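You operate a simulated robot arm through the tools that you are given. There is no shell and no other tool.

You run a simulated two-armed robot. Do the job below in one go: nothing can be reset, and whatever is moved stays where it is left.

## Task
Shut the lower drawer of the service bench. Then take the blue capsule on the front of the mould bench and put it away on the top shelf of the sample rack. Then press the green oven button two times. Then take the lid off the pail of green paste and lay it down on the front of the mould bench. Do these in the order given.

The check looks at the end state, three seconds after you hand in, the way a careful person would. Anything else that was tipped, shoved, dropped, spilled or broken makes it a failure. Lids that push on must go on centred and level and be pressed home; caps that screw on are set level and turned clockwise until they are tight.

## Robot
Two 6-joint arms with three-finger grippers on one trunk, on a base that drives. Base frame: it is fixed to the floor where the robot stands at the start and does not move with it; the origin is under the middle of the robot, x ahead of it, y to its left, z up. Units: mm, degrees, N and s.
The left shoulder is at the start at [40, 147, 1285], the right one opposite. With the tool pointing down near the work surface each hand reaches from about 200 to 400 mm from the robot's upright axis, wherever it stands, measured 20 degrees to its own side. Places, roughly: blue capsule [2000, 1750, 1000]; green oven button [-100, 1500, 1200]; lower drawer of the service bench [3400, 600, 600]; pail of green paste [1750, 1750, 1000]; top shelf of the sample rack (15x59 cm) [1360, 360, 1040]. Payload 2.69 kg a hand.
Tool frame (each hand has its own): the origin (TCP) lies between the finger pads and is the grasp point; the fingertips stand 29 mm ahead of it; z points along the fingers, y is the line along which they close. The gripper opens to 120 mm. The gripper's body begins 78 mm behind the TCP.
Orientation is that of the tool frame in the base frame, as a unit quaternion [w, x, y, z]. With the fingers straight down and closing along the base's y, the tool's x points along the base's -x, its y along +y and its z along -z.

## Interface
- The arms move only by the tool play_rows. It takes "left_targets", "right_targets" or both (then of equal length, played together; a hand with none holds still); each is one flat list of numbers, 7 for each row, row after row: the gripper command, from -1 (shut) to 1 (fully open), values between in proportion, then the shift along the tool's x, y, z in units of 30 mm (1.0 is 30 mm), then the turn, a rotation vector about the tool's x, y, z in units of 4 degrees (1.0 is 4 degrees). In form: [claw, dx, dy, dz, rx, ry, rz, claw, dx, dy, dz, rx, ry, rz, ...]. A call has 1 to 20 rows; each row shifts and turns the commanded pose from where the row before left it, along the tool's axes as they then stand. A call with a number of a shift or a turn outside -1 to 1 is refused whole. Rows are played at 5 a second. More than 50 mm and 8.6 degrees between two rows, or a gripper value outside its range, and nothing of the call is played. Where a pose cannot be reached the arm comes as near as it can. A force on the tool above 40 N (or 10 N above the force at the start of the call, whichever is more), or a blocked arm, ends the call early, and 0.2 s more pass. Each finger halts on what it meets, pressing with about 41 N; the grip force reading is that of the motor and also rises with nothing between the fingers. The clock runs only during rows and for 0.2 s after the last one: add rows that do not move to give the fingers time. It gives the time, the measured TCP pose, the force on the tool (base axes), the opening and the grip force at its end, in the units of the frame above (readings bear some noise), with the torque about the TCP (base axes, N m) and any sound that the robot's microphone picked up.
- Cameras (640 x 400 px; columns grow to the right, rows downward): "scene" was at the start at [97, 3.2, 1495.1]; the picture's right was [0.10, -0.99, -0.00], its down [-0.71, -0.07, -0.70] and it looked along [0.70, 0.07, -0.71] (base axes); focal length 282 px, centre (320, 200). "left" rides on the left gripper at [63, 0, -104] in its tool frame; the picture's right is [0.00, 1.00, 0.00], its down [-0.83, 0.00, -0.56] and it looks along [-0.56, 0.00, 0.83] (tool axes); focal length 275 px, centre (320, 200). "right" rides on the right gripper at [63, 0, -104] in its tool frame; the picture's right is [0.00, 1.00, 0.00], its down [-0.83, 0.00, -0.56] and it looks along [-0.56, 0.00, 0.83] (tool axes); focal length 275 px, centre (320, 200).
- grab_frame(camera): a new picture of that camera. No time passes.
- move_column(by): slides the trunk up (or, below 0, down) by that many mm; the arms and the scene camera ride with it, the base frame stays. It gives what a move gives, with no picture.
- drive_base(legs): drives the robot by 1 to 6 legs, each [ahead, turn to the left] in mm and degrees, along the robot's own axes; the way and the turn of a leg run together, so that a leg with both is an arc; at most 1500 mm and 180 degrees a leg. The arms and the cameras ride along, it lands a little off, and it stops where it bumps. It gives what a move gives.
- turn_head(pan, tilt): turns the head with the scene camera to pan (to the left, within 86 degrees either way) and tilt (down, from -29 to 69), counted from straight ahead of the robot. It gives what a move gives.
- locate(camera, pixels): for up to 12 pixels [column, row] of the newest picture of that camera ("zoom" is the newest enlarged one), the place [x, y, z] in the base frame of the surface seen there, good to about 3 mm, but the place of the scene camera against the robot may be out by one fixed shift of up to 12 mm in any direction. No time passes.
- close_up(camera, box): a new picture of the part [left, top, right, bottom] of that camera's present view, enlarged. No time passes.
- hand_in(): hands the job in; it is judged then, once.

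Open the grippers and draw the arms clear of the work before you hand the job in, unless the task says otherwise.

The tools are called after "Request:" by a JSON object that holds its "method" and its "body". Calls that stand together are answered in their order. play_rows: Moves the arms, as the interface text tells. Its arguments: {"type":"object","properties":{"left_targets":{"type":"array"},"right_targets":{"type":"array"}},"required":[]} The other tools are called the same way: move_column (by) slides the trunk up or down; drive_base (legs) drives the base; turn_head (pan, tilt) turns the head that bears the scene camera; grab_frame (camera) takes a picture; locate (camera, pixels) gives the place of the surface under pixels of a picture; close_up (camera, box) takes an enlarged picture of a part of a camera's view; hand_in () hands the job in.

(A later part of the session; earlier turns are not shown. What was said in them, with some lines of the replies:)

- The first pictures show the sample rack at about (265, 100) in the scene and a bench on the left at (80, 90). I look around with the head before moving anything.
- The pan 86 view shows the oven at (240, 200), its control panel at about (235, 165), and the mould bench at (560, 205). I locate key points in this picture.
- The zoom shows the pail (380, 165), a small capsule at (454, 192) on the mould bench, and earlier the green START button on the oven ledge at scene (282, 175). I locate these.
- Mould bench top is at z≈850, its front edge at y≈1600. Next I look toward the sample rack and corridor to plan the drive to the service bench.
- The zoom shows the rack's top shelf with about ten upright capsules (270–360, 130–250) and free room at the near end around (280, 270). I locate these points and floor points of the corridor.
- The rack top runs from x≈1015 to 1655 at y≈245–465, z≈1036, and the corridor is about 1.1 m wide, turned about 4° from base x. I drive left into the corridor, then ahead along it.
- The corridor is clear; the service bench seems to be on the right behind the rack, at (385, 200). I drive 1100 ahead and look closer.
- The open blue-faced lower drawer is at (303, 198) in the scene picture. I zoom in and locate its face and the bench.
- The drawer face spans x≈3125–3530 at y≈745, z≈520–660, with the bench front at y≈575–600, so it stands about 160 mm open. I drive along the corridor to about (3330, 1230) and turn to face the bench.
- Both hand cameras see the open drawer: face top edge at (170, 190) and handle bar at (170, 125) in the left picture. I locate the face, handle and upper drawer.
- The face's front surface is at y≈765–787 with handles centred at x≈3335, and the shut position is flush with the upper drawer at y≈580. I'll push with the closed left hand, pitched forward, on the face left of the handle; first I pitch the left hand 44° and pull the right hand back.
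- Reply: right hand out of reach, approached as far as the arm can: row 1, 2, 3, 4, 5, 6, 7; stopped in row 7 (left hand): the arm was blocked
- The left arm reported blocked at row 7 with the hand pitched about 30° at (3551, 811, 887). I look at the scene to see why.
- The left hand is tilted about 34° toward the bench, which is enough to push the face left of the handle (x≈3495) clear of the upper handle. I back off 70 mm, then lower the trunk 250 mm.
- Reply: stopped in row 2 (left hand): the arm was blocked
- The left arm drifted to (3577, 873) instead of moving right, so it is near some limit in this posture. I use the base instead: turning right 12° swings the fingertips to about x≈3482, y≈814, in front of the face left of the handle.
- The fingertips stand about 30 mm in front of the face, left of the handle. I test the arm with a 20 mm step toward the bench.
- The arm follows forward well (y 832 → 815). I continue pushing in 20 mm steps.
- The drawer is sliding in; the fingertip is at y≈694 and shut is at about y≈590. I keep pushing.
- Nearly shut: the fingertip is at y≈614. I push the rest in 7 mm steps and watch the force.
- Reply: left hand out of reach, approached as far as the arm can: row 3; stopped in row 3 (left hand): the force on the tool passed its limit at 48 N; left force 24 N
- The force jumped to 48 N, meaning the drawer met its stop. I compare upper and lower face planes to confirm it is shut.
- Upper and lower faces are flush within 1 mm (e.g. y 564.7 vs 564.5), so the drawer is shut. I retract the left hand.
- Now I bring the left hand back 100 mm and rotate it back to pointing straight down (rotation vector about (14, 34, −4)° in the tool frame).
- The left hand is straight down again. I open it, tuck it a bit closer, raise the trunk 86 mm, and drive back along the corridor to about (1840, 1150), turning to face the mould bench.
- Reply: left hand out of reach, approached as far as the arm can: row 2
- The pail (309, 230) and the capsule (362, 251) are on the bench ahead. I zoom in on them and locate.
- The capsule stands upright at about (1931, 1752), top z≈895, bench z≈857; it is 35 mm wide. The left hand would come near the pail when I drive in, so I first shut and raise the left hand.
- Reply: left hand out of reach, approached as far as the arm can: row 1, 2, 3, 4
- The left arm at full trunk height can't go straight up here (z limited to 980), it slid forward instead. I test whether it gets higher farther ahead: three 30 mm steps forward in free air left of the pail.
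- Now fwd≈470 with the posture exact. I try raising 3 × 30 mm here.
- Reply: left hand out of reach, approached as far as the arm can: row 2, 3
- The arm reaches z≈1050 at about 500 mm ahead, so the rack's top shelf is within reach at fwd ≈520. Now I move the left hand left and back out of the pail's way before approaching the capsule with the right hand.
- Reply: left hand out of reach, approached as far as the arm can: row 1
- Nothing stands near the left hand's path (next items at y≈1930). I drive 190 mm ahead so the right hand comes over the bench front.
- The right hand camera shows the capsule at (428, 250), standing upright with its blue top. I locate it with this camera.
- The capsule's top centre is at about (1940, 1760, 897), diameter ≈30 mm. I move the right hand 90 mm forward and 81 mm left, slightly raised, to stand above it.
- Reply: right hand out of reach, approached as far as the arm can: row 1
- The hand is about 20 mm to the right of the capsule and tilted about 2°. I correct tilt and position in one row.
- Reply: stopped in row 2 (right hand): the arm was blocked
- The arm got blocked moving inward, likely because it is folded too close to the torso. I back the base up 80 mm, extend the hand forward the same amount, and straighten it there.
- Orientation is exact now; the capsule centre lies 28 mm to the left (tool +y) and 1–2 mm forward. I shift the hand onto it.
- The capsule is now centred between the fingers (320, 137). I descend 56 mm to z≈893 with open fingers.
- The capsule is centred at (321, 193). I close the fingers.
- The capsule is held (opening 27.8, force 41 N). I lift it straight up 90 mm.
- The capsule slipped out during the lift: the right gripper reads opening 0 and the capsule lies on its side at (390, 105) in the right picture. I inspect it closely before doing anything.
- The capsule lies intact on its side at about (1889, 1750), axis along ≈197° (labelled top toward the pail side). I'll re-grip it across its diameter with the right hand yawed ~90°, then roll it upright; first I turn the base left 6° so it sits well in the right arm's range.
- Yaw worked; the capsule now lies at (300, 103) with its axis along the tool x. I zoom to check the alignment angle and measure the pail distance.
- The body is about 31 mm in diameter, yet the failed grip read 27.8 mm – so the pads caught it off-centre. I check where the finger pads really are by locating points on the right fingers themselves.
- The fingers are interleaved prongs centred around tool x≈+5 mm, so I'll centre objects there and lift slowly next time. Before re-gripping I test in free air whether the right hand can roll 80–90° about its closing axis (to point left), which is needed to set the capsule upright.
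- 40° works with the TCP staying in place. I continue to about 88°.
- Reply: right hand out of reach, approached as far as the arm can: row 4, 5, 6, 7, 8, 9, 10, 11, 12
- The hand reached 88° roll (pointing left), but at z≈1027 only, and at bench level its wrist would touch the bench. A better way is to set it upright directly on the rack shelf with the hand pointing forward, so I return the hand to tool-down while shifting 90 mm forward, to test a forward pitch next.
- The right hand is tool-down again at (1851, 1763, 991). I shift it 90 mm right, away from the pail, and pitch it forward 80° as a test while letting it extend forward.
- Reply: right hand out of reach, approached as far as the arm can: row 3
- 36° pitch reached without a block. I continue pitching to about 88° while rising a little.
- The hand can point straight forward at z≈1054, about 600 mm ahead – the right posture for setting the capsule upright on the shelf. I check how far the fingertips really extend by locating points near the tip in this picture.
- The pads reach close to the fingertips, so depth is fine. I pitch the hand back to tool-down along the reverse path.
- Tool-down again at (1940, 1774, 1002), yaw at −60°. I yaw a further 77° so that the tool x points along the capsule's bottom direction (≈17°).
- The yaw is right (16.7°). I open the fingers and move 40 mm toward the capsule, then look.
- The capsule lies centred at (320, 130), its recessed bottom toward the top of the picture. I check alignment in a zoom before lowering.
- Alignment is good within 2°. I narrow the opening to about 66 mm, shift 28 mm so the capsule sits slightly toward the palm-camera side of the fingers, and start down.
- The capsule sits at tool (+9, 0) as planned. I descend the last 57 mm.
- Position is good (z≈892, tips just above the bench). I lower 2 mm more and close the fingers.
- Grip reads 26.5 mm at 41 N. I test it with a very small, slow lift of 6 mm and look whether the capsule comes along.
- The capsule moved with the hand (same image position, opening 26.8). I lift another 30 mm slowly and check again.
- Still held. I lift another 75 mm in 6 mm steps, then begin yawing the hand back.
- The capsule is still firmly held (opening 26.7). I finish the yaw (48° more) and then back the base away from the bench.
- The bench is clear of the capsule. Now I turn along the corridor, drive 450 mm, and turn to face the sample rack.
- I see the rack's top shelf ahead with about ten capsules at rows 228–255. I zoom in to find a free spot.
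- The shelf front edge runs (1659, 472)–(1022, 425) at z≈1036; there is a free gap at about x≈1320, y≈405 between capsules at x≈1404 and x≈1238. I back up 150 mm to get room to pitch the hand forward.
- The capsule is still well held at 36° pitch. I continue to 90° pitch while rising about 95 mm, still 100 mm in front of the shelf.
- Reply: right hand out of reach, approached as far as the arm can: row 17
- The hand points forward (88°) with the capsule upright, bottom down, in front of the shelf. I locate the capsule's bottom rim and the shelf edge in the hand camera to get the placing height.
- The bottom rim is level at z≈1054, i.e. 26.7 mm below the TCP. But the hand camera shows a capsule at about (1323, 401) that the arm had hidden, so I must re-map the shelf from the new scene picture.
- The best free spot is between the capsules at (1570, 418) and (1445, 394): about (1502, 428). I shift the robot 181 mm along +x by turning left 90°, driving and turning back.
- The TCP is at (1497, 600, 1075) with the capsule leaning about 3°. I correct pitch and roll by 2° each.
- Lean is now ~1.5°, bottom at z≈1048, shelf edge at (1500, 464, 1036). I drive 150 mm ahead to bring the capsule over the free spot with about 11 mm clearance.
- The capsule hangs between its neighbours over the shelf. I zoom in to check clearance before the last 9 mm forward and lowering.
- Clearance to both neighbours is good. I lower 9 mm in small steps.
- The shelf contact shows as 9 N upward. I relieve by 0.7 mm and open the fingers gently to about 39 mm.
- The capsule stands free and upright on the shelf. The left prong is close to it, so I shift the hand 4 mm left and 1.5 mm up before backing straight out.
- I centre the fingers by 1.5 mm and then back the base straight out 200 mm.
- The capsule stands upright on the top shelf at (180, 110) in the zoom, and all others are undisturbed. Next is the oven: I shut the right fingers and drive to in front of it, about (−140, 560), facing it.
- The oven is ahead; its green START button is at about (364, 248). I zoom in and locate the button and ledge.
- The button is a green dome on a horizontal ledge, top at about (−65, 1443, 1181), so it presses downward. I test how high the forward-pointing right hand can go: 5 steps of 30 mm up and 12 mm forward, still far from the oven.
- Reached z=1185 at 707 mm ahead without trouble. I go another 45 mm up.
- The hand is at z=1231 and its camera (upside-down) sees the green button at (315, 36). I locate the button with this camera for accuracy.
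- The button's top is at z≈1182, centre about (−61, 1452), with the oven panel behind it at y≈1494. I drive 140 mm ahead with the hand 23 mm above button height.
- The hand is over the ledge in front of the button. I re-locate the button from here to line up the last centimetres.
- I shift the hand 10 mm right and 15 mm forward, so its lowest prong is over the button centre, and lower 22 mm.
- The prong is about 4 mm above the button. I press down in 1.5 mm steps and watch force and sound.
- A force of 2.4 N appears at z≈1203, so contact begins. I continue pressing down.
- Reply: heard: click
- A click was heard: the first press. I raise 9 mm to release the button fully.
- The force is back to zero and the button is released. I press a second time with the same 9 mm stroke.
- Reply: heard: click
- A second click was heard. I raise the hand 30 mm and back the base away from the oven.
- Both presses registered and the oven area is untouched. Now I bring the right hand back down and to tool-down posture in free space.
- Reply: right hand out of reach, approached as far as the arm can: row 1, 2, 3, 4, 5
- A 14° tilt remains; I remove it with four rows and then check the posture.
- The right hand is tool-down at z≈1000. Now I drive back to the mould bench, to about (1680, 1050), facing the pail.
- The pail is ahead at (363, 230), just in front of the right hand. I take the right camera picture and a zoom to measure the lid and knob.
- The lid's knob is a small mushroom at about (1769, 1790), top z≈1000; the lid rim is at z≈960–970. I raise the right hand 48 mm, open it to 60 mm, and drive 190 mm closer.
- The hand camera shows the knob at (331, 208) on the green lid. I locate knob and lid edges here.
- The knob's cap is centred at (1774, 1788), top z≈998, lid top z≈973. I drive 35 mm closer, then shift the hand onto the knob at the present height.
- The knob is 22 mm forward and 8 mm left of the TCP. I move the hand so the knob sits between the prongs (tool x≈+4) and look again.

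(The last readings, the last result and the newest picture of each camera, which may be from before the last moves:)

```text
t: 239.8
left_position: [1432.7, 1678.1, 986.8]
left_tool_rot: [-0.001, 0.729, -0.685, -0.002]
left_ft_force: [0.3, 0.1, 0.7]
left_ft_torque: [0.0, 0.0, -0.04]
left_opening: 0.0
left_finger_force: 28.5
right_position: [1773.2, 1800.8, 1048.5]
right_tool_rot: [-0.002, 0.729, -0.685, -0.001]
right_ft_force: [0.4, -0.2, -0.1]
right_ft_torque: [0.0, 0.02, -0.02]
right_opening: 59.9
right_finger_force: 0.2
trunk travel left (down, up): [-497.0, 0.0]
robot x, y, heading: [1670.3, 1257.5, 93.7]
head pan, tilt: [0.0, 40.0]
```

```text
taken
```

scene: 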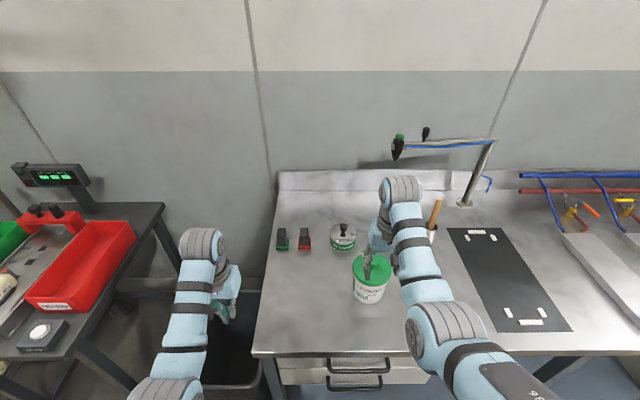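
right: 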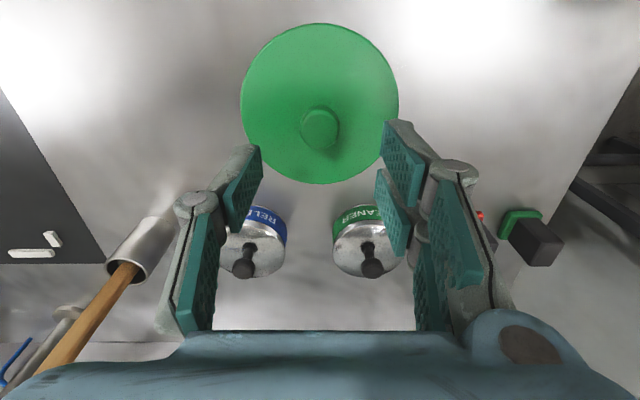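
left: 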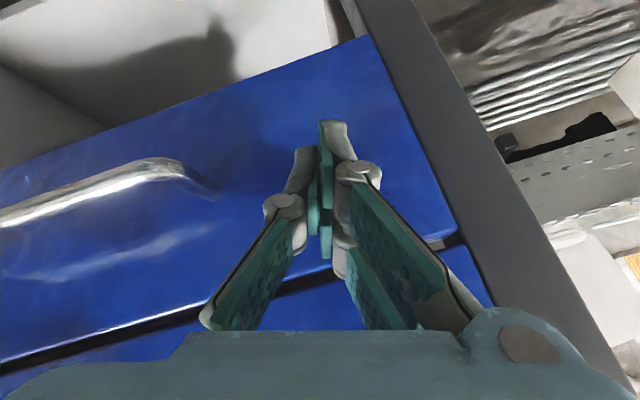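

The knob is now centred laterally and 9 mm toward me. I correct 5 mm and descend 44 mm in three steps.

Request:
{"method": "play_rows", "body": {"right_targets": [0, 0.16, 0, 0, 0, 0, 0, 0, 0, 0, 0.5, 0, 0, 0, 0, 0, 0, 0.5, 0, 0, 0, 0, 0, 0, 0.35, 0, 0, 0, 0, 0, 0, 0, 0, 0, 0]}}

Request:
{"method": "grab_frame", "body": {"camera": "right"}}

```text
t: 241.1
left_position: [1433.9, 1679.6, 987.1]
left_tool_rot: [-0.002, 0.728, -0.685, -0.001]
left_ft_force: [0.2, -0.3, 1.1]
left_ft_torque: [0.04, 0.01, 0.01]
left_opening: 0.0
left_finger_force: 28.3
right_position: [1774.2, 1797.0, 1005.7]
right_tool_rot: [0.0, 0.729, -0.684, -0.001]
right_ft_force: [0.1, 0.3, 0.1]
right_ft_torque: [-0.02, 0.06, 0.01]
right_opening: 60.0
right_finger_force: 0.1
trunk travel left (down, up): [-497.0, 0.0]
robot x, y, heading: [1670.3, 1256.5, 93.8]
head pan, tilt: [0.0, 40.0]
```

```text
taken
```

right: 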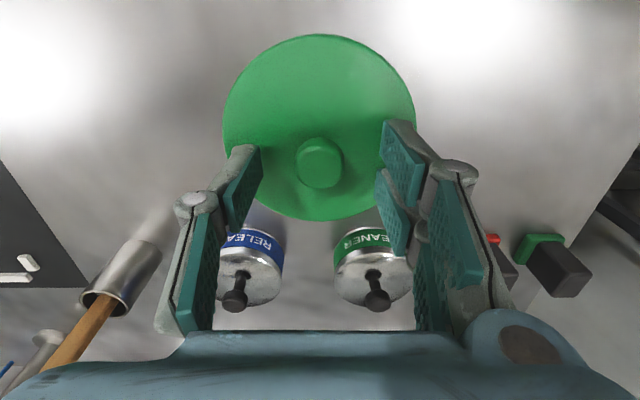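

The knob sits at tool x≈+7; I shift 3.5 mm, lower 2 mm more and close on it.

Request:
{"method": "play_rows", "body": {"right_targets": [0, 0.12, 0, 0.06, 0, 0, 0, 0, 0, 0, 0, 0, 0, 0, -1, 0, 0, 0, 0, 0, 0, -1, 0, 0, 0, 0, 0, 0, -1, 0, 0, 0, 0, 0, 0, -1, 0, 0, 0, 0, 0, 0]}}

Request:
{"method": "grab_frame", "body": {"camera": "right"}}

```text
t: 242.4
left_position: [1432.3, 1679.9, 986.5]
left_tool_rot: [-0.001, 0.729, -0.684, -0.001]
left_ft_force: [0.2, -0.5, -0.4]
left_ft_torque: [0.0, 0.0, -0.02]
left_opening: 0.0
left_finger_force: 28.7
right_position: [1773.8, 1794.7, 1004.6]
right_tool_rot: [-0.002, 0.729, -0.684, 0.0]
right_ft_force: [-0.7, 0.6, 0.0]
right_ft_torque: [-0.01, -0.02, 0.03]
right_opening: 18.6
right_finger_force: 41.0
trunk travel left (down, up): [-497.0, 0.0]
robot x, y, heading: [1669.7, 1252.6, 93.8]
head pan, tilt: [0.0, 40.0]
heard: snap
```

```text
taken
```

right: 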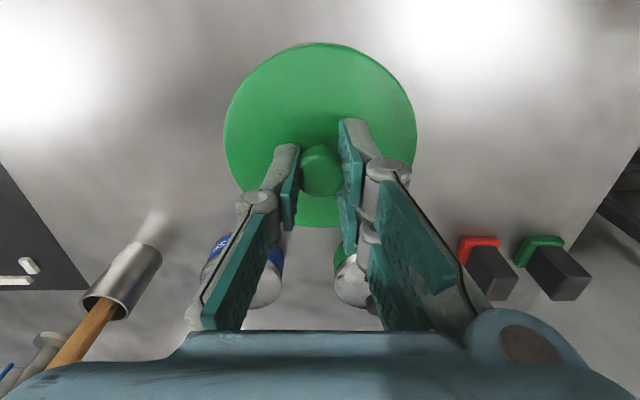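

The knob is gripped (18.6 mm, 41 N) and a snap was heard. I lift slowly, 2 mm per row for 10 mm, and check whether the lid comes off and the pail stays.

Request:
{"method": "play_rows", "body": {"right_targets": [-1, 0, 0, -0.07, 0, 0, 0, -1, 0, 0, -0.07, 0, 0, 0, -1, 0, 0, -0.07, 0, 0, 0, -1, 0, 0, -0.07, 0, 0, 0, -1, 0, 0, -0.07, 0, 0, 0, -1, 0, 0, 0, 0, 0, 0]}}

Request:
{"method": "grab_frame", "body": {"camera": "right"}}

Request:
{"method": "grab_frame", "body": {"camera": "scene"}}

Request:
{"method": "close_up", "body": {"camera": "scene", "box": [300, 220, 420, 310]}}

```text
t: 243.8
left_position: [1433.3, 1679.9, 986.5]
left_tool_rot: [-0.001, 0.729, -0.685, -0.001]
left_ft_force: [-0.5, 0.2, 0.0]
left_ft_torque: [-0.01, 0.04, -0.02]
left_opening: 0.0
left_finger_force: 28.4
right_position: [1774.8, 1795.4, 1015.9]
right_tool_rot: [-0.001, 0.729, -0.684, 0.0]
right_ft_force: [0.2, 0.8, -0.4]
right_ft_torque: [0.02, 0.01, 0.02]
right_opening: 18.4
right_finger_force: 40.9
trunk travel left (down, up): [-497.0, 0.0]
robot x, y, heading: [1672.2, 1256.0, 93.7]
head pan, tilt: [0.0, 40.0]
```

```text
taken
```

right: 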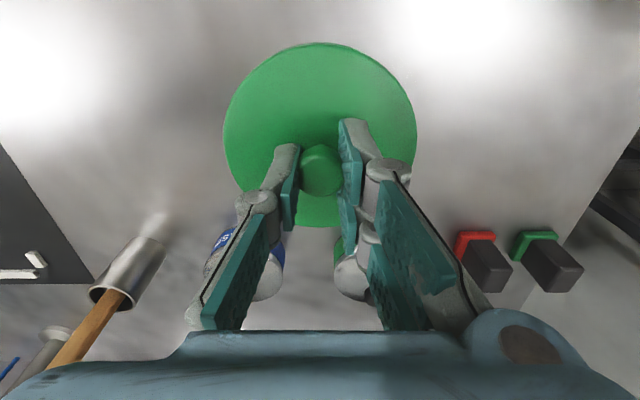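

```text
taken
```

scene: 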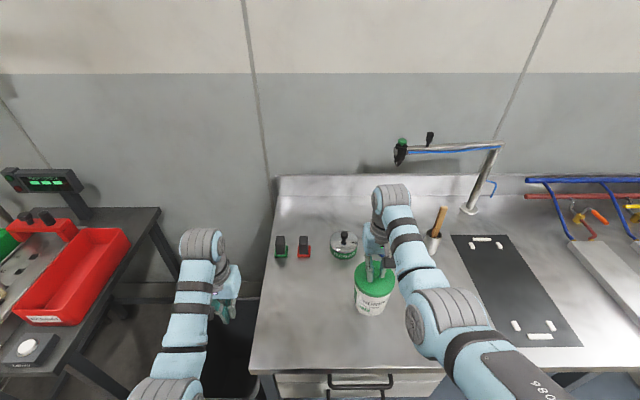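

```text
4.44 times, centred on (360, 265) of scene
```

zoom: 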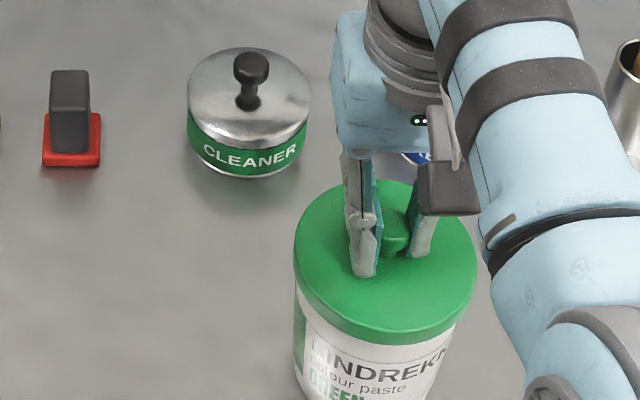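

The tool force stays near zero, so only the lid hangs on the hand. I lift 24 mm more and look at the pail.

Request:
{"method": "play_rows", "body": {"right_targets": [-1, 0, 0, -0.1, 0, 0, 0, -1, 0, 0, -0.1, 0, 0, 0, -1, 0, 0, -0.1, 0, 0, 0, -1, 0, 0, -0.1, 0, 0, 0, -1, 0, 0, -0.1, 0, 0, 0, -1, 0, 0, -0.1, 0, 0, 0, -1, 0, 0, -0.1, 0, 0, 0, -1, 0, 0, -0.1, 0, 0, 0, -1, 0, 0, 0, 0, 0, 0]}}

Request:
{"method": "grab_frame", "body": {"camera": "right"}}

Request:
{"method": "close_up", "body": {"camera": "scene", "box": [300, 220, 440, 330]}}

```text
t: 245.8
left_position: [1432.6, 1679.3, 985.9]
left_tool_rot: [-0.001, 0.729, -0.685, -0.001]
left_ft_force: [-0.1, -0.3, 0.2]
left_ft_torque: [0.02, 0.0, 0.01]
left_opening: 0.0
left_finger_force: 28.9
right_position: [1775.3, 1794.2, 1038.9]
right_tool_rot: [-0.001, 0.729, -0.684, 0.0]
right_ft_force: [-0.5, 0.2, -1.2]
right_ft_torque: [-0.03, 0.01, 0.0]
right_opening: 18.2
right_finger_force: 41.3
trunk travel left (down, up): [-497.0, 0.0]
robot x, y, heading: [1667.5, 1254.1, 93.7]
head pan, tilt: [0.0, 40.0]
```

```text
taken
```

right: 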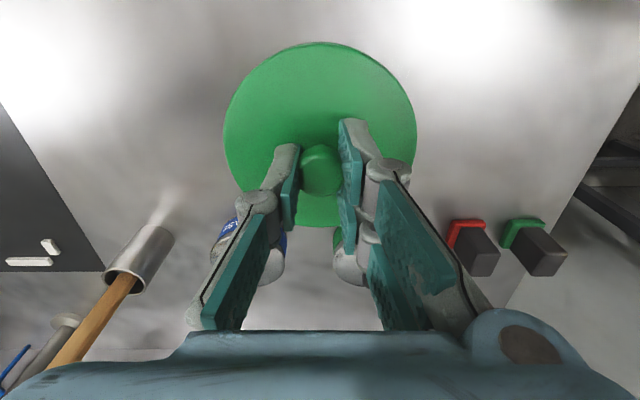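

```text
3.64 times, centred on (370, 275) of scene
```

zoom: 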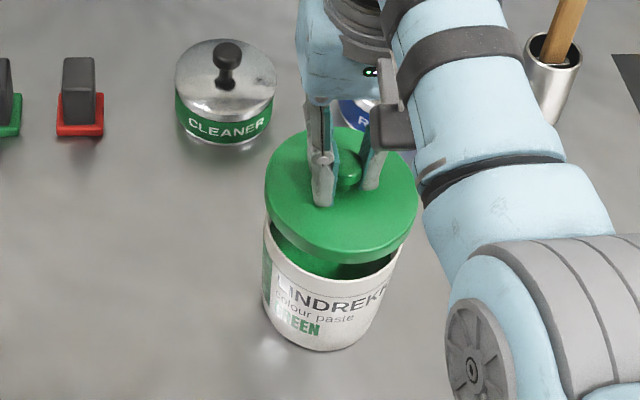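

The lid is clearly off and the pail stands undisturbed, with a visible gap. I lift another 24 mm, then swing the lid to the right with the base, 14°.

Request:
{"method": "play_rows", "body": {"right_targets": [-1, 0, 0, -0.1, 0, 0, 0, -1, 0, 0, -0.1, 0, 0, 0, -1, 0, 0, -0.1, 0, 0, 0, -1, 0, 0, -0.1, 0, 0, 0, -1, 0, 0, -0.1, 0, 0, 0, -1, 0, 0, -0.1, 0, 0, 0, -1, 0, 0, -0.1, 0, 0, 0, -1, 0, 0, -0.1, 0, 0, 0, -1, 0, 0, 0, 0, 0, 0]}}

Request:
{"method": "grab_frame", "body": {"camera": "scene"}}

Request:
{"method": "close_up", "body": {"camera": "scene", "box": [300, 220, 440, 330]}}

```text
t: 247.8
left_position: [1434.1, 1680.1, 986.1]
left_tool_rot: [-0.002, 0.729, -0.684, -0.001]
left_ft_force: [0.2, 0.7, 0.1]
left_ft_torque: [0.03, 0.01, -0.04]
left_opening: 0.0
left_finger_force: 28.8
right_position: [1773.3, 1794.1, 1063.2]
right_tool_rot: [-0.002, 0.729, -0.684, 0.0]
right_ft_force: [0.7, -0.2, -0.4]
right_ft_torque: [0.0, 0.0, 0.0]
right_opening: 18.5
right_finger_force: 41.2
trunk travel left (down, up): [-497.0, 0.0]
robot x, y, heading: [1670.8, 1255.2, 93.9]
head pan, tilt: [0.0, 40.0]
```

```text
taken
```

scene: 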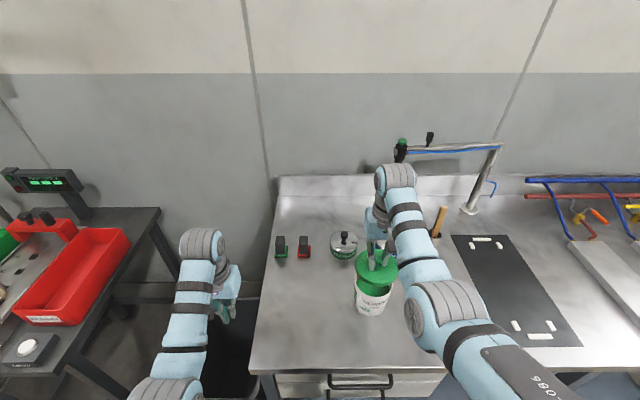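

```text
3.64 times, centred on (370, 275) of scene
```

zoom: 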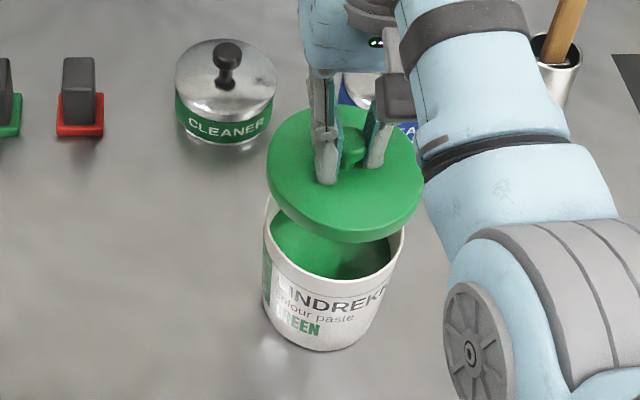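

The lid is well clear of the pail, which stays upright with paste inside. I turn the base right 14° to swing the lid over the free bench front.

Request:
{"method": "drive_base", "body": {"legs": [[0, -14]]}}

Request:
{"method": "grab_frame", "body": {"camera": "scene"}}

Request:
{"method": "grab_frame", "body": {"camera": "right"}}

```text
t: 249.1
left_position: [1543.0, 1725.1, 985.5]
left_tool_rot: [0.002, -0.639, 0.769, 0.001]
left_ft_force: [-0.6, 0.3, 0.4]
left_ft_torque: [-0.01, 0.02, 0.01]
left_opening: 0.0
left_finger_force: 28.6
right_position: [1901.7, 1752.9, 1063.5]
right_tool_rot: [0.002, -0.639, 0.769, 0.0]
right_ft_force: [-0.5, 0.0, 0.8]
right_ft_torque: [-0.01, 0.02, 0.03]
right_opening: 18.5
right_finger_force: 40.5
trunk travel left (down, up): [-497.0, 0.0]
robot x, y, heading: [1667.8, 1254.8, 79.5]
head pan, tilt: [0.0, 40.0]
```

```text
taken
```

scene: 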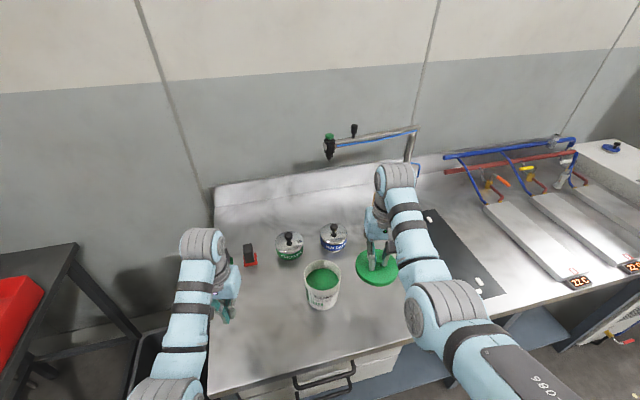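

```text
taken
```

right: 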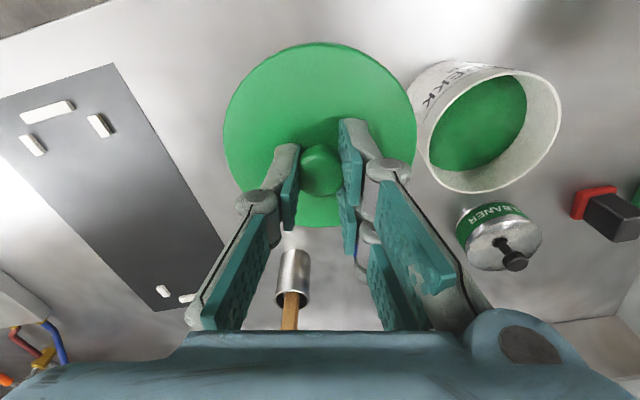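

The lid hangs over free bench space at (1902, 1753); the open pail stands at left. I lower while pulling in toward the bench front.

Request:
{"method": "play_rows", "body": {"right_targets": [-1, 0.25, -0.07, 0.35, 0, 0, 0, -1, 0.25, -0.07, 0.35, 0, 0, 0, -1, 0.25, -0.07, 0.35, 0, 0, 0, -1, 0.25, -0.07, 0.35, 0, 0, 0, -1, 0.25, -0.07, 0.35, 0, 0, 0, -1, 0.25, -0.07, 0.35, 0, 0, 0, -1, 0, 0, 0.3, 0, 0, 0, -1, 0, 0, 0.3, 0, 0, 0, -1, 0, 0, 0.3, 0, 0, 0, -1, 0, 0, 0.3, 0, 0, 0, -1, 0, 0, 0.3, 0, 0, 0, -1, 0, 0, 0.3, 0, 0, 0, -1, 0, 0, 0, 0, 0, 0]}}

Request:
{"method": "grab_frame", "body": {"camera": "scene"}}

Request:
{"method": "grab_frame", "body": {"camera": "right"}}

Request:
{"method": "close_up", "body": {"camera": "scene", "box": [290, 220, 430, 330]}}

```text
t: 251.9
left_position: [1543.6, 1725.5, 985.5]
left_tool_rot: [0.002, -0.638, 0.77, 0.001]
left_ft_force: [-0.1, 0.1, -0.2]
left_ft_torque: [0.02, 0.01, 0.0]
left_opening: 0.0
left_finger_force: 28.3
right_position: [1905.5, 1706.2, 946.9]
right_tool_rot: [0.001, -0.639, 0.769, 0.0]
right_ft_force: [0.0, 0.4, -1.3]
right_ft_torque: [0.02, 0.0, 0.0]
right_opening: 18.8
right_finger_force: 40.9
trunk travel left (down, up): [-497.0, 0.0]
robot x, y, heading: [1669.4, 1256.6, 79.8]
head pan, tilt: [0.0, 40.0]
```

```text
taken
```

scene: 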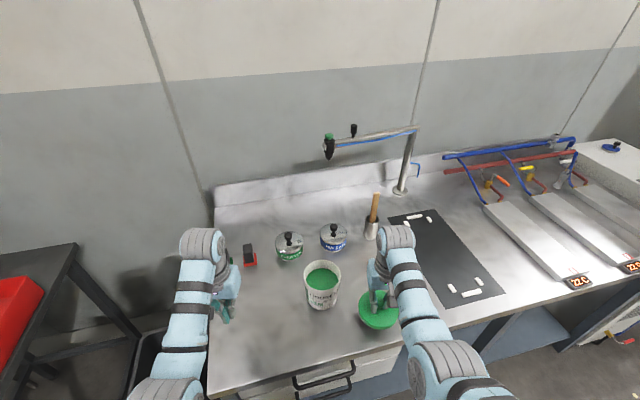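

```text
taken
```

right: 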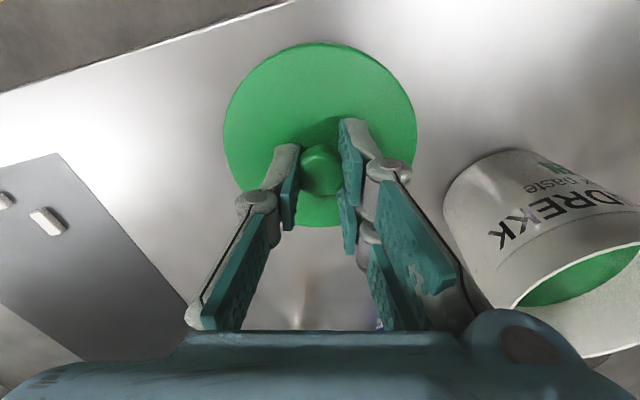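

```text
3.64 times, centred on (360, 275) of scene
```

zoom: 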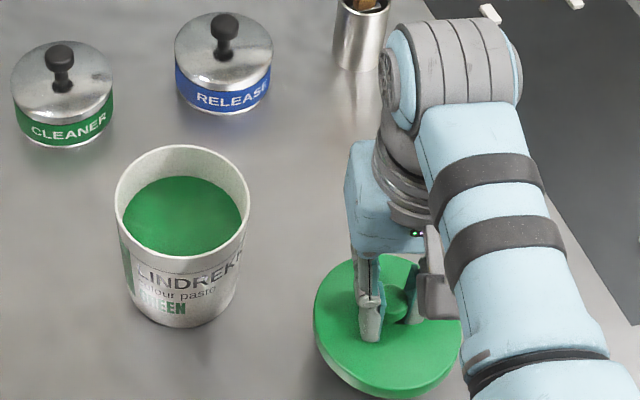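

The lid is about 40 mm above the bench, clear of the pail. I lower 27 mm, then feel for contact in 2 mm steps.

Request:
{"method": "play_rows", "body": {"right_targets": [-1, 0, 0, 0.3, 0, 0, 0, -1, 0, 0, 0.3, 0, 0, 0, -1, 0, 0, 0.3, 0, 0, 0, -1, 0, 0, 0.07, 0, 0, 0, -1, 0, 0, 0.07, 0, 0, 0, -1, 0, 0, 0, 0, 0, 0]}}

Request:
{"method": "grab_frame", "body": {"camera": "right"}}

Request:
{"method": "close_up", "body": {"camera": "scene", "box": [290, 220, 430, 330]}}

```text
t: 253.3
left_position: [1543.5, 1724.4, 985.8]
left_tool_rot: [0.002, -0.639, 0.769, 0.001]
left_ft_force: [0.1, 0.2, 1.3]
left_ft_torque: [0.02, 0.01, -0.01]
left_opening: 0.0
left_finger_force: 28.8
right_position: [1906.2, 1706.4, 914.9]
right_tool_rot: [0.001, -0.639, 0.769, 0.0]
right_ft_force: [-0.5, 0.0, 0.0]
right_ft_torque: [0.07, 0.0, 0.0]
right_opening: 18.8
right_finger_force: 41.2
trunk travel left (down, up): [-497.0, 0.0]
robot x, y, heading: [1671.6, 1255.9, 79.7]
head pan, tilt: [0.0, 40.0]
```

```text
taken
```

right: 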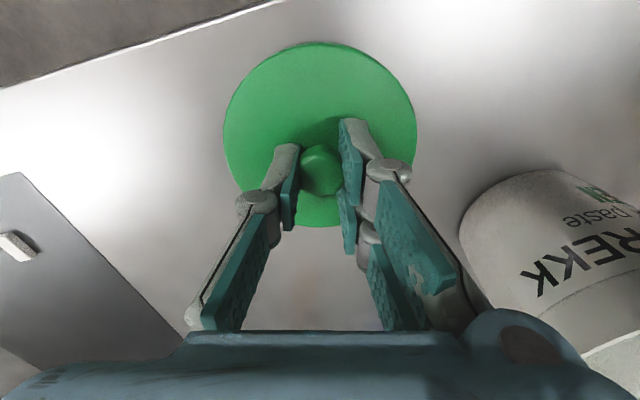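

```text
3.64 times, centred on (360, 275) of scene
```

zoom: 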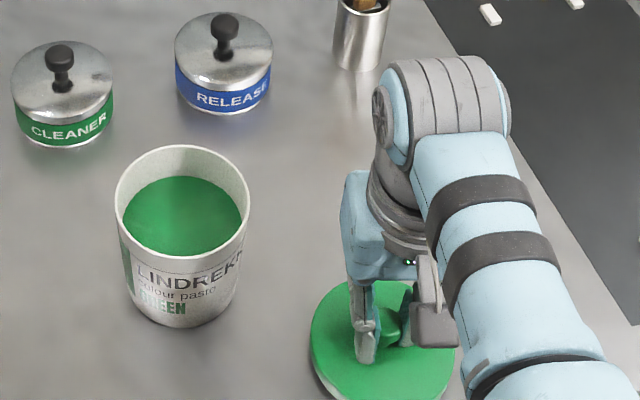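

No contact yet at z≈915. I continue down in 2 mm steps.

Request:
{"method": "play_rows", "body": {"right_targets": [-1, 0, 0, 0.06, 0, 0, 0, -1, 0, 0, 0.06, 0, 0, 0, -1, 0, 0, 0.06, 0, 0, 0, -1, 0, 0, 0.06, 0, 0, 0]}}

```text
t: 254.3
left_position: [1544.1, 1725.4, 985.5]
left_tool_rot: [0.001, -0.639, 0.769, 0.0]
left_ft_force: [0.1, -0.4, 0.3]
left_ft_torque: [0.0, -0.02, 0.01]
left_opening: 0.0
left_finger_force: 28.7
right_position: [1906.1, 1707.1, 908.6]
right_tool_rot: [0.001, -0.639, 0.769, 0.0]
right_ft_force: [0.7, -0.3, 0.3]
right_ft_torque: [-0.01, 0.01, -0.01]
right_opening: 18.5
right_finger_force: 41.1
trunk travel left (down, up): [-497.0, 0.0]
robot x, y, heading: [1672.8, 1258.5, 79.7]
head pan, tilt: [0.0, 40.0]
```

Still no contact at z≈908. I continue with 1.5 mm steps.

Request:
{"method": "play_rows", "body": {"right_targets": [-1, 0, 0, 0.05, 0, 0, 0, -1, 0, 0, 0.05, 0, 0, 0, -1, 0, 0, 0.05, 0, 0, 0]}}

Request:
{"method": "close_up", "body": {"camera": "scene", "box": [330, 270, 430, 340]}}

```text
t: 255.1
left_position: [1543.4, 1726.4, 987.0]
left_tool_rot: [0.002, -0.639, 0.769, 0.0]
left_ft_force: [1.3, -0.3, -0.2]
left_ft_torque: [-0.01, -0.03, 0.03]
left_opening: 0.0
left_finger_force: 28.6
right_position: [1904.9, 1707.6, 903.6]
right_tool_rot: [0.002, -0.639, 0.769, 0.0]
right_ft_force: [0.4, 0.6, 0.8]
right_ft_torque: [0.0, 0.01, 0.0]
right_opening: 18.5
right_finger_force: 40.8
trunk travel left (down, up): [-497.0, 0.0]
robot x, y, heading: [1671.8, 1255.6, 79.8]
head pan, tilt: [0.0, 40.0]
```

```text
5.71 times, centred on (380, 305) of scene
```

zoom: 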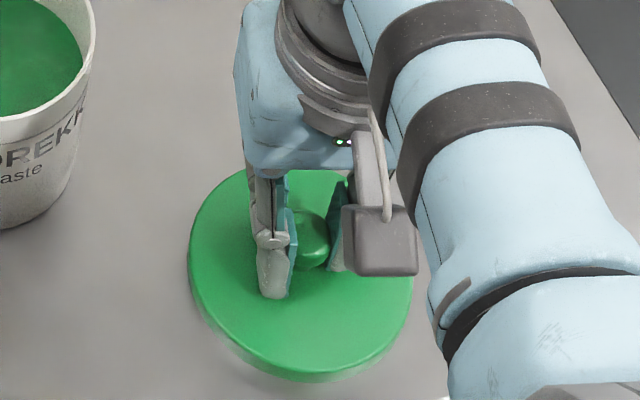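

Very near the bench now. I continue with 1 mm steps until I feel contact.

Request:
{"method": "play_rows", "body": {"right_targets": [-1, 0, 0, 0.035, 0, 0, 0, -1, 0, 0, 0.035, 0, 0, 0, -1, 0, 0, 0.035, 0, 0, 0]}}

```text
t: 255.9
left_position: [1542.1, 1725.0, 985.7]
left_tool_rot: [0.002, -0.639, 0.769, 0.001]
left_ft_force: [0.1, -0.1, 0.5]
left_ft_torque: [0.01, 0.0, 0.03]
left_opening: 0.0
left_finger_force: 28.5
right_position: [1907.1, 1706.3, 900.7]
right_tool_rot: [0.002, -0.638, 0.77, -0.001]
right_ft_force: [0.2, 0.8, -1.0]
right_ft_torque: [0.0, -0.01, 0.01]
right_opening: 18.5
right_finger_force: 40.6
trunk travel left (down, up): [-497.0, 0.0]
robot x, y, heading: [1672.1, 1257.9, 79.8]
head pan, tilt: [0.0, 40.0]
```

No contact yet at z≈900.7. I measure the remaining gap with the hand camera: lid top against bench.

Request:
{"method": "grab_frame", "body": {"camera": "right"}}

Request:
{"method": "locate", "body": {"camera": "right", "pixels": [[280, 100], [350, 80], [250, 140], [390, 110], [210, 90], [440, 90], [260, 60], [200, 180]]}}

Request:
{"method": "close_up", "body": {"camera": "right", "box": [200, 30, 440, 180]}}

```text
taken
```

right: 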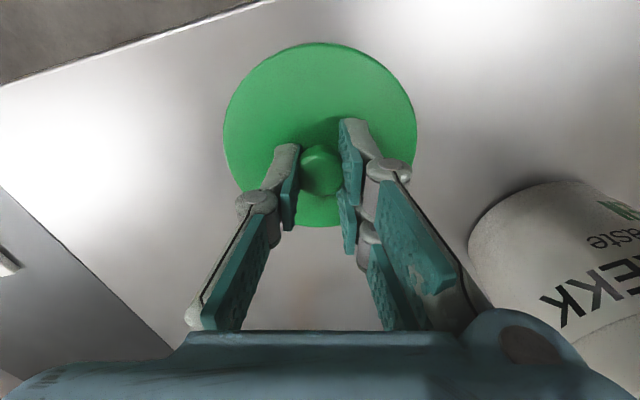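

```text
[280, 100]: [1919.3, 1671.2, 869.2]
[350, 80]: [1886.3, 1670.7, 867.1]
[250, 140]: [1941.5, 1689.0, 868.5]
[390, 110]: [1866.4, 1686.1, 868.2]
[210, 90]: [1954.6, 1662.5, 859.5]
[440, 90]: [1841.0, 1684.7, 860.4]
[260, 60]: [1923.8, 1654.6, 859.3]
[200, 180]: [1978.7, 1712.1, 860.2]
```

```text
2.67 times, centred on (320, 105) of right
```

zoom: 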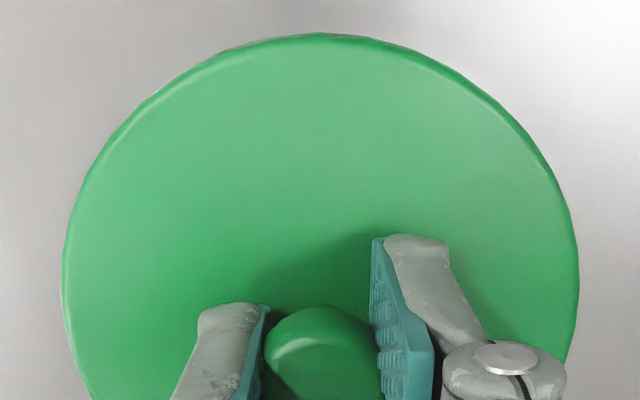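

The lid's top is about 8.5 mm above the bench. I keep lowering by 1 mm steps.

Request:
{"method": "play_rows", "body": {"right_targets": [-1, 0, 0, 0.035, 0, 0, 0, -1, 0, 0, 0.035, 0, 0, 0]}}

Request:
{"method": "play_rows", "body": {"right_targets": [-1, 0, 0, 0.035, 0, 0, 0]}}

```text
t: 256.5
left_position: [1543.0, 1725.3, 986.4]
left_tool_rot: [0.002, -0.639, 0.769, 0.0]
left_ft_force: [-0.1, -0.3, -0.1]
left_ft_torque: [0.03, 0.0, -0.01]
left_opening: 0.0
left_finger_force: 28.9
right_position: [1906.5, 1706.6, 899.3]
right_tool_rot: [0.003, -0.639, 0.769, 0.001]
right_ft_force: [1.4, -0.3, 5.1]
right_ft_torque: [-0.01, 0.2, -0.01]
right_opening: 18.8
right_finger_force: 40.4
trunk travel left (down, up): [-497.0, 0.0]
robot x, y, heading: [1669.4, 1256.1, 79.7]
head pan, tilt: [0.0, 40.0]
```

```text
t: 256.9
left_position: [1542.9, 1723.2, 987.3]
left_tool_rot: [0.002, -0.639, 0.77, 0.0]
left_ft_force: [0.5, 0.8, -0.7]
left_ft_torque: [0.01, -0.04, -0.03]
left_opening: 0.0
left_finger_force: 28.7
right_position: [1905.8, 1705.8, 898.5]
right_tool_rot: [0.003, -0.639, 0.769, 0.0]
right_ft_force: [1.9, 1.4, 13.6]
right_ft_torque: [-0.17, 0.11, -0.01]
right_opening: 18.4
right_finger_force: 41.1
trunk travel left (down, up): [-497.0, 0.0]
robot x, y, heading: [1671.4, 1257.8, 79.9]
head pan, tilt: [0.0, 40.0]
```

Contact: 13.6 N, the lid rests on the bench. I relieve 1 mm and open the fingers gradually.

Request:
{"method": "play_rows", "body": {"right_targets": [-1, 0, 0, -0.03, 0, 0, 0, -0.68, 0, 0, 0, 0, 0, 0, -0.62, 0, 0, 0, 0, 0, 0, -0.55, 0, 0, 0, 0, 0, 0, -0.45, 0, 0, 0, 0, 0, 0, -0.3, 0, 0, 0, 0, 0, 0, -0.1, 0, 0, 0, 0, 0, 0, 0, 0, 0, 0, 0, 0, 0, 0, 0, 0, 0, 0, 0, 0]}}

Request:
{"method": "grab_frame", "body": {"camera": "right"}}

```text
t: 258.9
left_position: [1543.4, 1723.5, 985.4]
left_tool_rot: [0.002, -0.639, 0.77, 0.0]
left_ft_force: [0.0, 1.0, 0.1]
left_ft_torque: [-0.02, 0.01, -0.01]
left_opening: 0.0
left_finger_force: 28.8
right_position: [1905.5, 1705.7, 897.7]
right_tool_rot: [0.001, -0.639, 0.769, 0.0]
right_ft_force: [0.4, -0.1, -0.3]
right_ft_torque: [-0.01, 0.03, 0.0]
right_opening: 60.3
right_finger_force: 0.1
trunk travel left (down, up): [-497.0, 0.0]
robot x, y, heading: [1672.8, 1256.8, 79.6]
head pan, tilt: [0.0, 40.0]
```

```text
taken
```

right: 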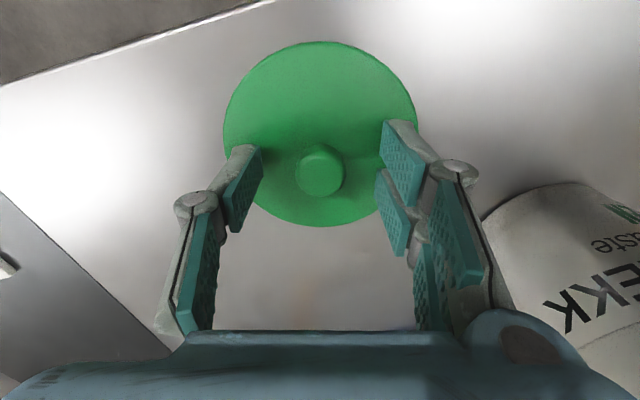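

The lid lies flat and free. I raise the hand straight up 110 mm.

Request:
{"method": "play_rows", "body": {"right_targets": [0, 0, 0, -0.2, 0, 0, 0, 0, 0, 0, -0.3, 0, 0, 0, 0, 0, 0, -0.4, 0, 0, 0, 0, 0, 0, -0.5, 0, 0, 0, 0, 0, 0, -0.5, 0, 0, 0, 0, 0, 0, -0.5, 0, 0, 0, 0, 0, 0, -0.5, 0, 0, 0, 0, 0, 0, -0.5, 0, 0, 0, 0, 0, 0, 0, 0, 0, 0]}}

Request:
{"method": "grab_frame", "body": {"camera": "right"}}

Request:
{"method": "grab_frame", "body": {"camera": "scene"}}

```text
t: 260.9
left_position: [1542.8, 1724.5, 985.1]
left_tool_rot: [0.002, -0.639, 0.769, 0.0]
left_ft_force: [0.3, -0.9, 0.5]
left_ft_torque: [0.02, 0.04, 0.02]
left_opening: 0.1
left_finger_force: 28.0
right_position: [1906.7, 1706.5, 999.5]
right_tool_rot: [0.0, -0.639, 0.769, -0.001]
right_ft_force: [-0.2, -0.1, 0.1]
right_ft_torque: [-0.01, 0.01, 0.0]
right_opening: 60.2
right_finger_force: 0.0
trunk travel left (down, up): [-497.0, 0.0]
robot x, y, heading: [1668.5, 1255.4, 79.6]
head pan, tilt: [0.0, 40.0]
```

```text
taken
```

right: 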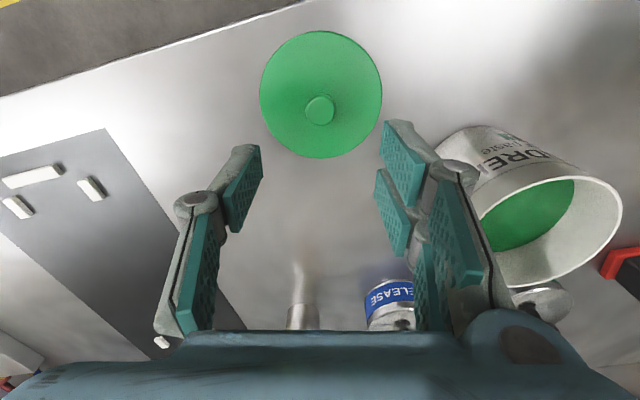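

```text
taken
```

scene: 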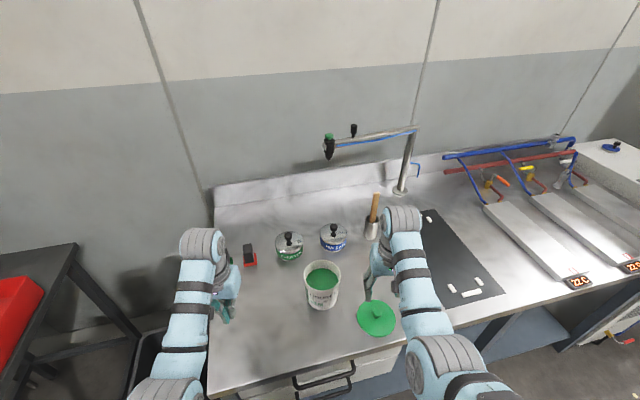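

The lid lies flat on the bench front and the pail stands open and undisturbed. I back off 330 mm and open the left gripper.

Request:
{"method": "drive_base", "body": {"legs": [[-330, 0]]}}

Request:
{"method": "play_rows", "body": {"left_targets": [1, 0, 0, 0, 0, 0, 0, 1, 0, 0, 0, 0, 0, 0, 1, 0, 0, 0, 0, 0, 0, 1, 0, 0, 0, 0, 0, 0], "right_targets": [1, 0, 0, 0, 0, 0, 0, 1, 0, 0, 0, 0, 0, 0, 1, 0, 0, 0, 0, 0, 0, 1, 0, 0, 0, 0, 0, 0]}}

Request:
{"method": "grab_frame", "body": {"camera": "scene"}}

Request:
{"method": "close_up", "body": {"camera": "scene", "box": [240, 180, 480, 330]}}

```text
t: 263.1
left_position: [1486.0, 1403.0, 984.6]
left_tool_rot: [0.0, -0.639, 0.769, -0.001]
left_ft_force: [0.4, 0.1, 0.6]
left_ft_torque: [0.02, 0.02, 0.0]
left_opening: 0.0
left_finger_force: 28.3
right_position: [1847.5, 1383.9, 997.6]
right_tool_rot: [0.001, -0.639, 0.77, 0.0]
right_ft_force: [-0.4, -0.3, -0.9]
right_ft_torque: [-0.03, 0.0, -0.03]
right_opening: 59.7
right_finger_force: 0.0
trunk travel left (down, up): [-497.0, 0.0]
robot x, y, heading: [1614.0, 932.2, 79.5]
head pan, tilt: [0.0, 40.0]
```

```text
t: 264.1
left_position: [1484.0, 1400.1, 986.4]
left_tool_rot: [0.002, -0.639, 0.769, 0.0]
left_ft_force: [0.0, 0.6, -0.3]
left_ft_torque: [0.0, 0.02, 0.01]
left_opening: 120.1
left_finger_force: 0.1
right_position: [1847.2, 1381.9, 1000.3]
right_tool_rot: [0.002, -0.639, 0.769, 0.0]
right_ft_force: [-0.1, 0.2, 0.7]
right_ft_torque: [0.05, -0.02, -0.03]
right_opening: 120.1
right_finger_force: 0.1
trunk travel left (down, up): [-497.0, 0.0]
robot x, y, heading: [1609.5, 933.5, 79.4]
head pan, tilt: [0.0, 40.0]
```

```text
taken
```

scene: 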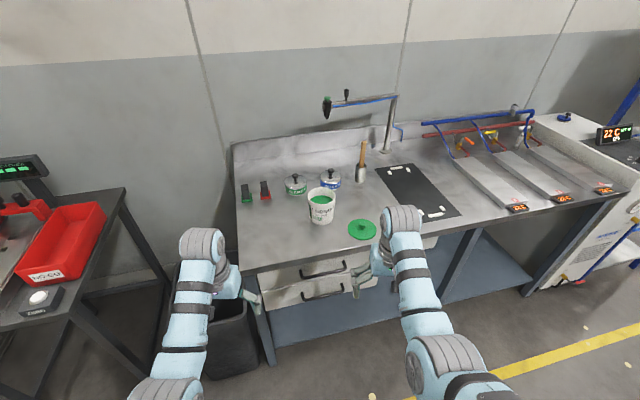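

```text
2.67 times, centred on (360, 255) of scene
```

zoom: 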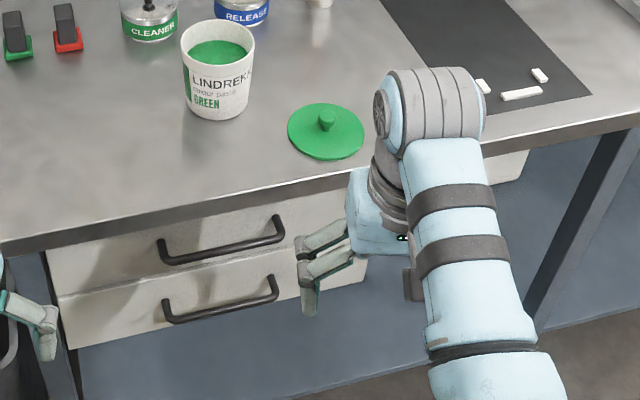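

All done on the bench. For a last check of drawer and shelf I turn the base right to face along the corridor and look to the right.

Request:
{"method": "drive_base", "body": {"legs": [[0, -75]]}}

Request:
{"method": "turn_head", "body": {"pan": -10, "tilt": 25}}

Request:
{"method": "grab_frame", "body": {"camera": "scene"}}

Request:
{"method": "close_up", "body": {"camera": "scene", "box": [250, 130, 410, 230]}}

Request:
{"method": "turn_head", "body": {"pan": -86, "tilt": 40}}

Request:
{"method": "grab_frame", "body": {"camera": "scene"}}

```text
t: 267.7
left_position: [2032.8, 1174.0, 987.2]
left_tool_rot: [0.001, -0.036, 0.999, -0.002]
left_ft_force: [0.6, 0.2, -0.4]
left_ft_torque: [0.0, -0.02, 0.0]
left_opening: 120.1
left_finger_force: 0.1
right_position: [2105.9, 817.9, 999.6]
right_tool_rot: [0.001, -0.035, 0.999, -0.001]
right_ft_force: [0.1, -0.2, -0.3]
right_ft_torque: [0.02, 0.01, 0.01]
right_opening: 120.1
right_finger_force: 0.1
trunk travel left (down, up): [-497.0, 0.0]
robot x, y, heading: [1610.0, 935.0, 4.6]
head pan, tilt: [0.0, 40.0]
```

```text
t: 268.5
left_position: [2032.4, 1173.0, 985.1]
left_tool_rot: [0.002, -0.035, 0.999, -0.001]
left_ft_force: [0.6, 0.1, 0.5]
left_ft_torque: [-0.01, 0.05, -0.04]
left_opening: 119.7
left_finger_force: 0.1
right_position: [2106.1, 817.5, 998.7]
right_tool_rot: [0.001, -0.035, 0.999, 0.0]
right_ft_force: [-0.8, 0.0, -0.2]
right_ft_torque: [-0.01, -0.01, 0.03]
right_opening: 120.1
right_finger_force: 0.1
trunk travel left (down, up): [-497.0, 0.0]
robot x, y, heading: [1612.5, 932.5, 4.3]
head pan, tilt: [-10.0, 25.0]
```

```text
taken
```

scene: 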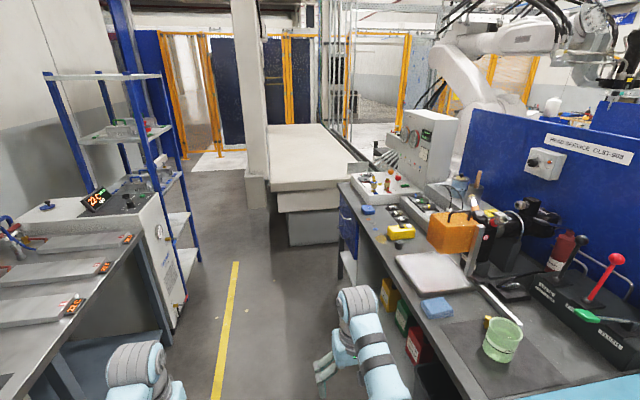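

```text
4.00 times, centred on (330, 180) of scene
```

zoom: 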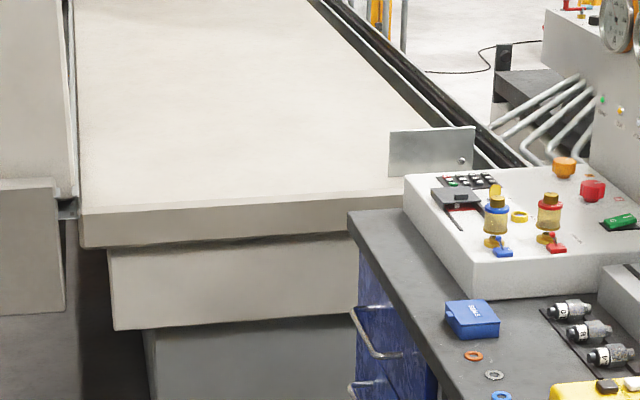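

```text
t: 270.0
left_position: [2033.0, 1173.5, 985.9]
left_tool_rot: [0.001, -0.036, 0.999, 0.0]
left_ft_force: [-0.1, -0.1, 0.7]
left_ft_torque: [0.02, 0.02, 0.0]
left_opening: 120.0
left_finger_force: 0.2
right_position: [2105.6, 818.5, 999.3]
right_tool_rot: [0.001, -0.035, 0.999, 0.0]
right_ft_force: [0.1, 0.1, 0.0]
right_ft_torque: [-0.03, -0.01, 0.0]
right_opening: 120.0
right_finger_force: 0.0
trunk travel left (down, up): [-497.0, 0.0]
robot x, y, heading: [1610.0, 930.3, 4.2]
head pan, tilt: [-85.9, 40.0]
```

```text
taken
```

scene: 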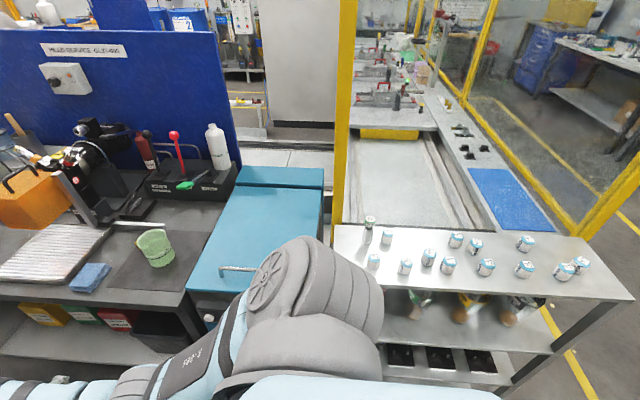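

Both blue drawer faces are flush with only the handles standing out. All the capsules stand upright on the top shelf, ours at (405, 267). The lid lies flat by the open pail, the grippers are open and the arms are clear, so I hand in.

Request:
{"method": "hand_in", "body": {}}

```text
The job is handed in.
```

I finished all four steps in the order given and handed the job in. I don't have the result of the check.

- **Lower drawer of the service bench:** shut. Its face is flush with the upper drawer, and I looked at it again before handing in.
- **Blue capsule:** standing upright in a gap near the front edge of the rack's top shelf. It slipped out of the gripper on my first lift, a few centimetres above the mould bench, and fell on its side. I saw no damage or spill. I picked it up again, set it upright on the shelf, and the neighbouring capsules were not touched.
- **Green oven button:** pressed twice, with a click heard each time. The oven display still read OFF afterwards.
- **Pail lid:** off and lying flat, knob up, on the front of the mould bench to the right of the pail. I heard a snap as I gripped the knob, and the lid then came off freely. The pail stayed upright and nothing spilled.

Both grippers are open and the arms are clear of the work.
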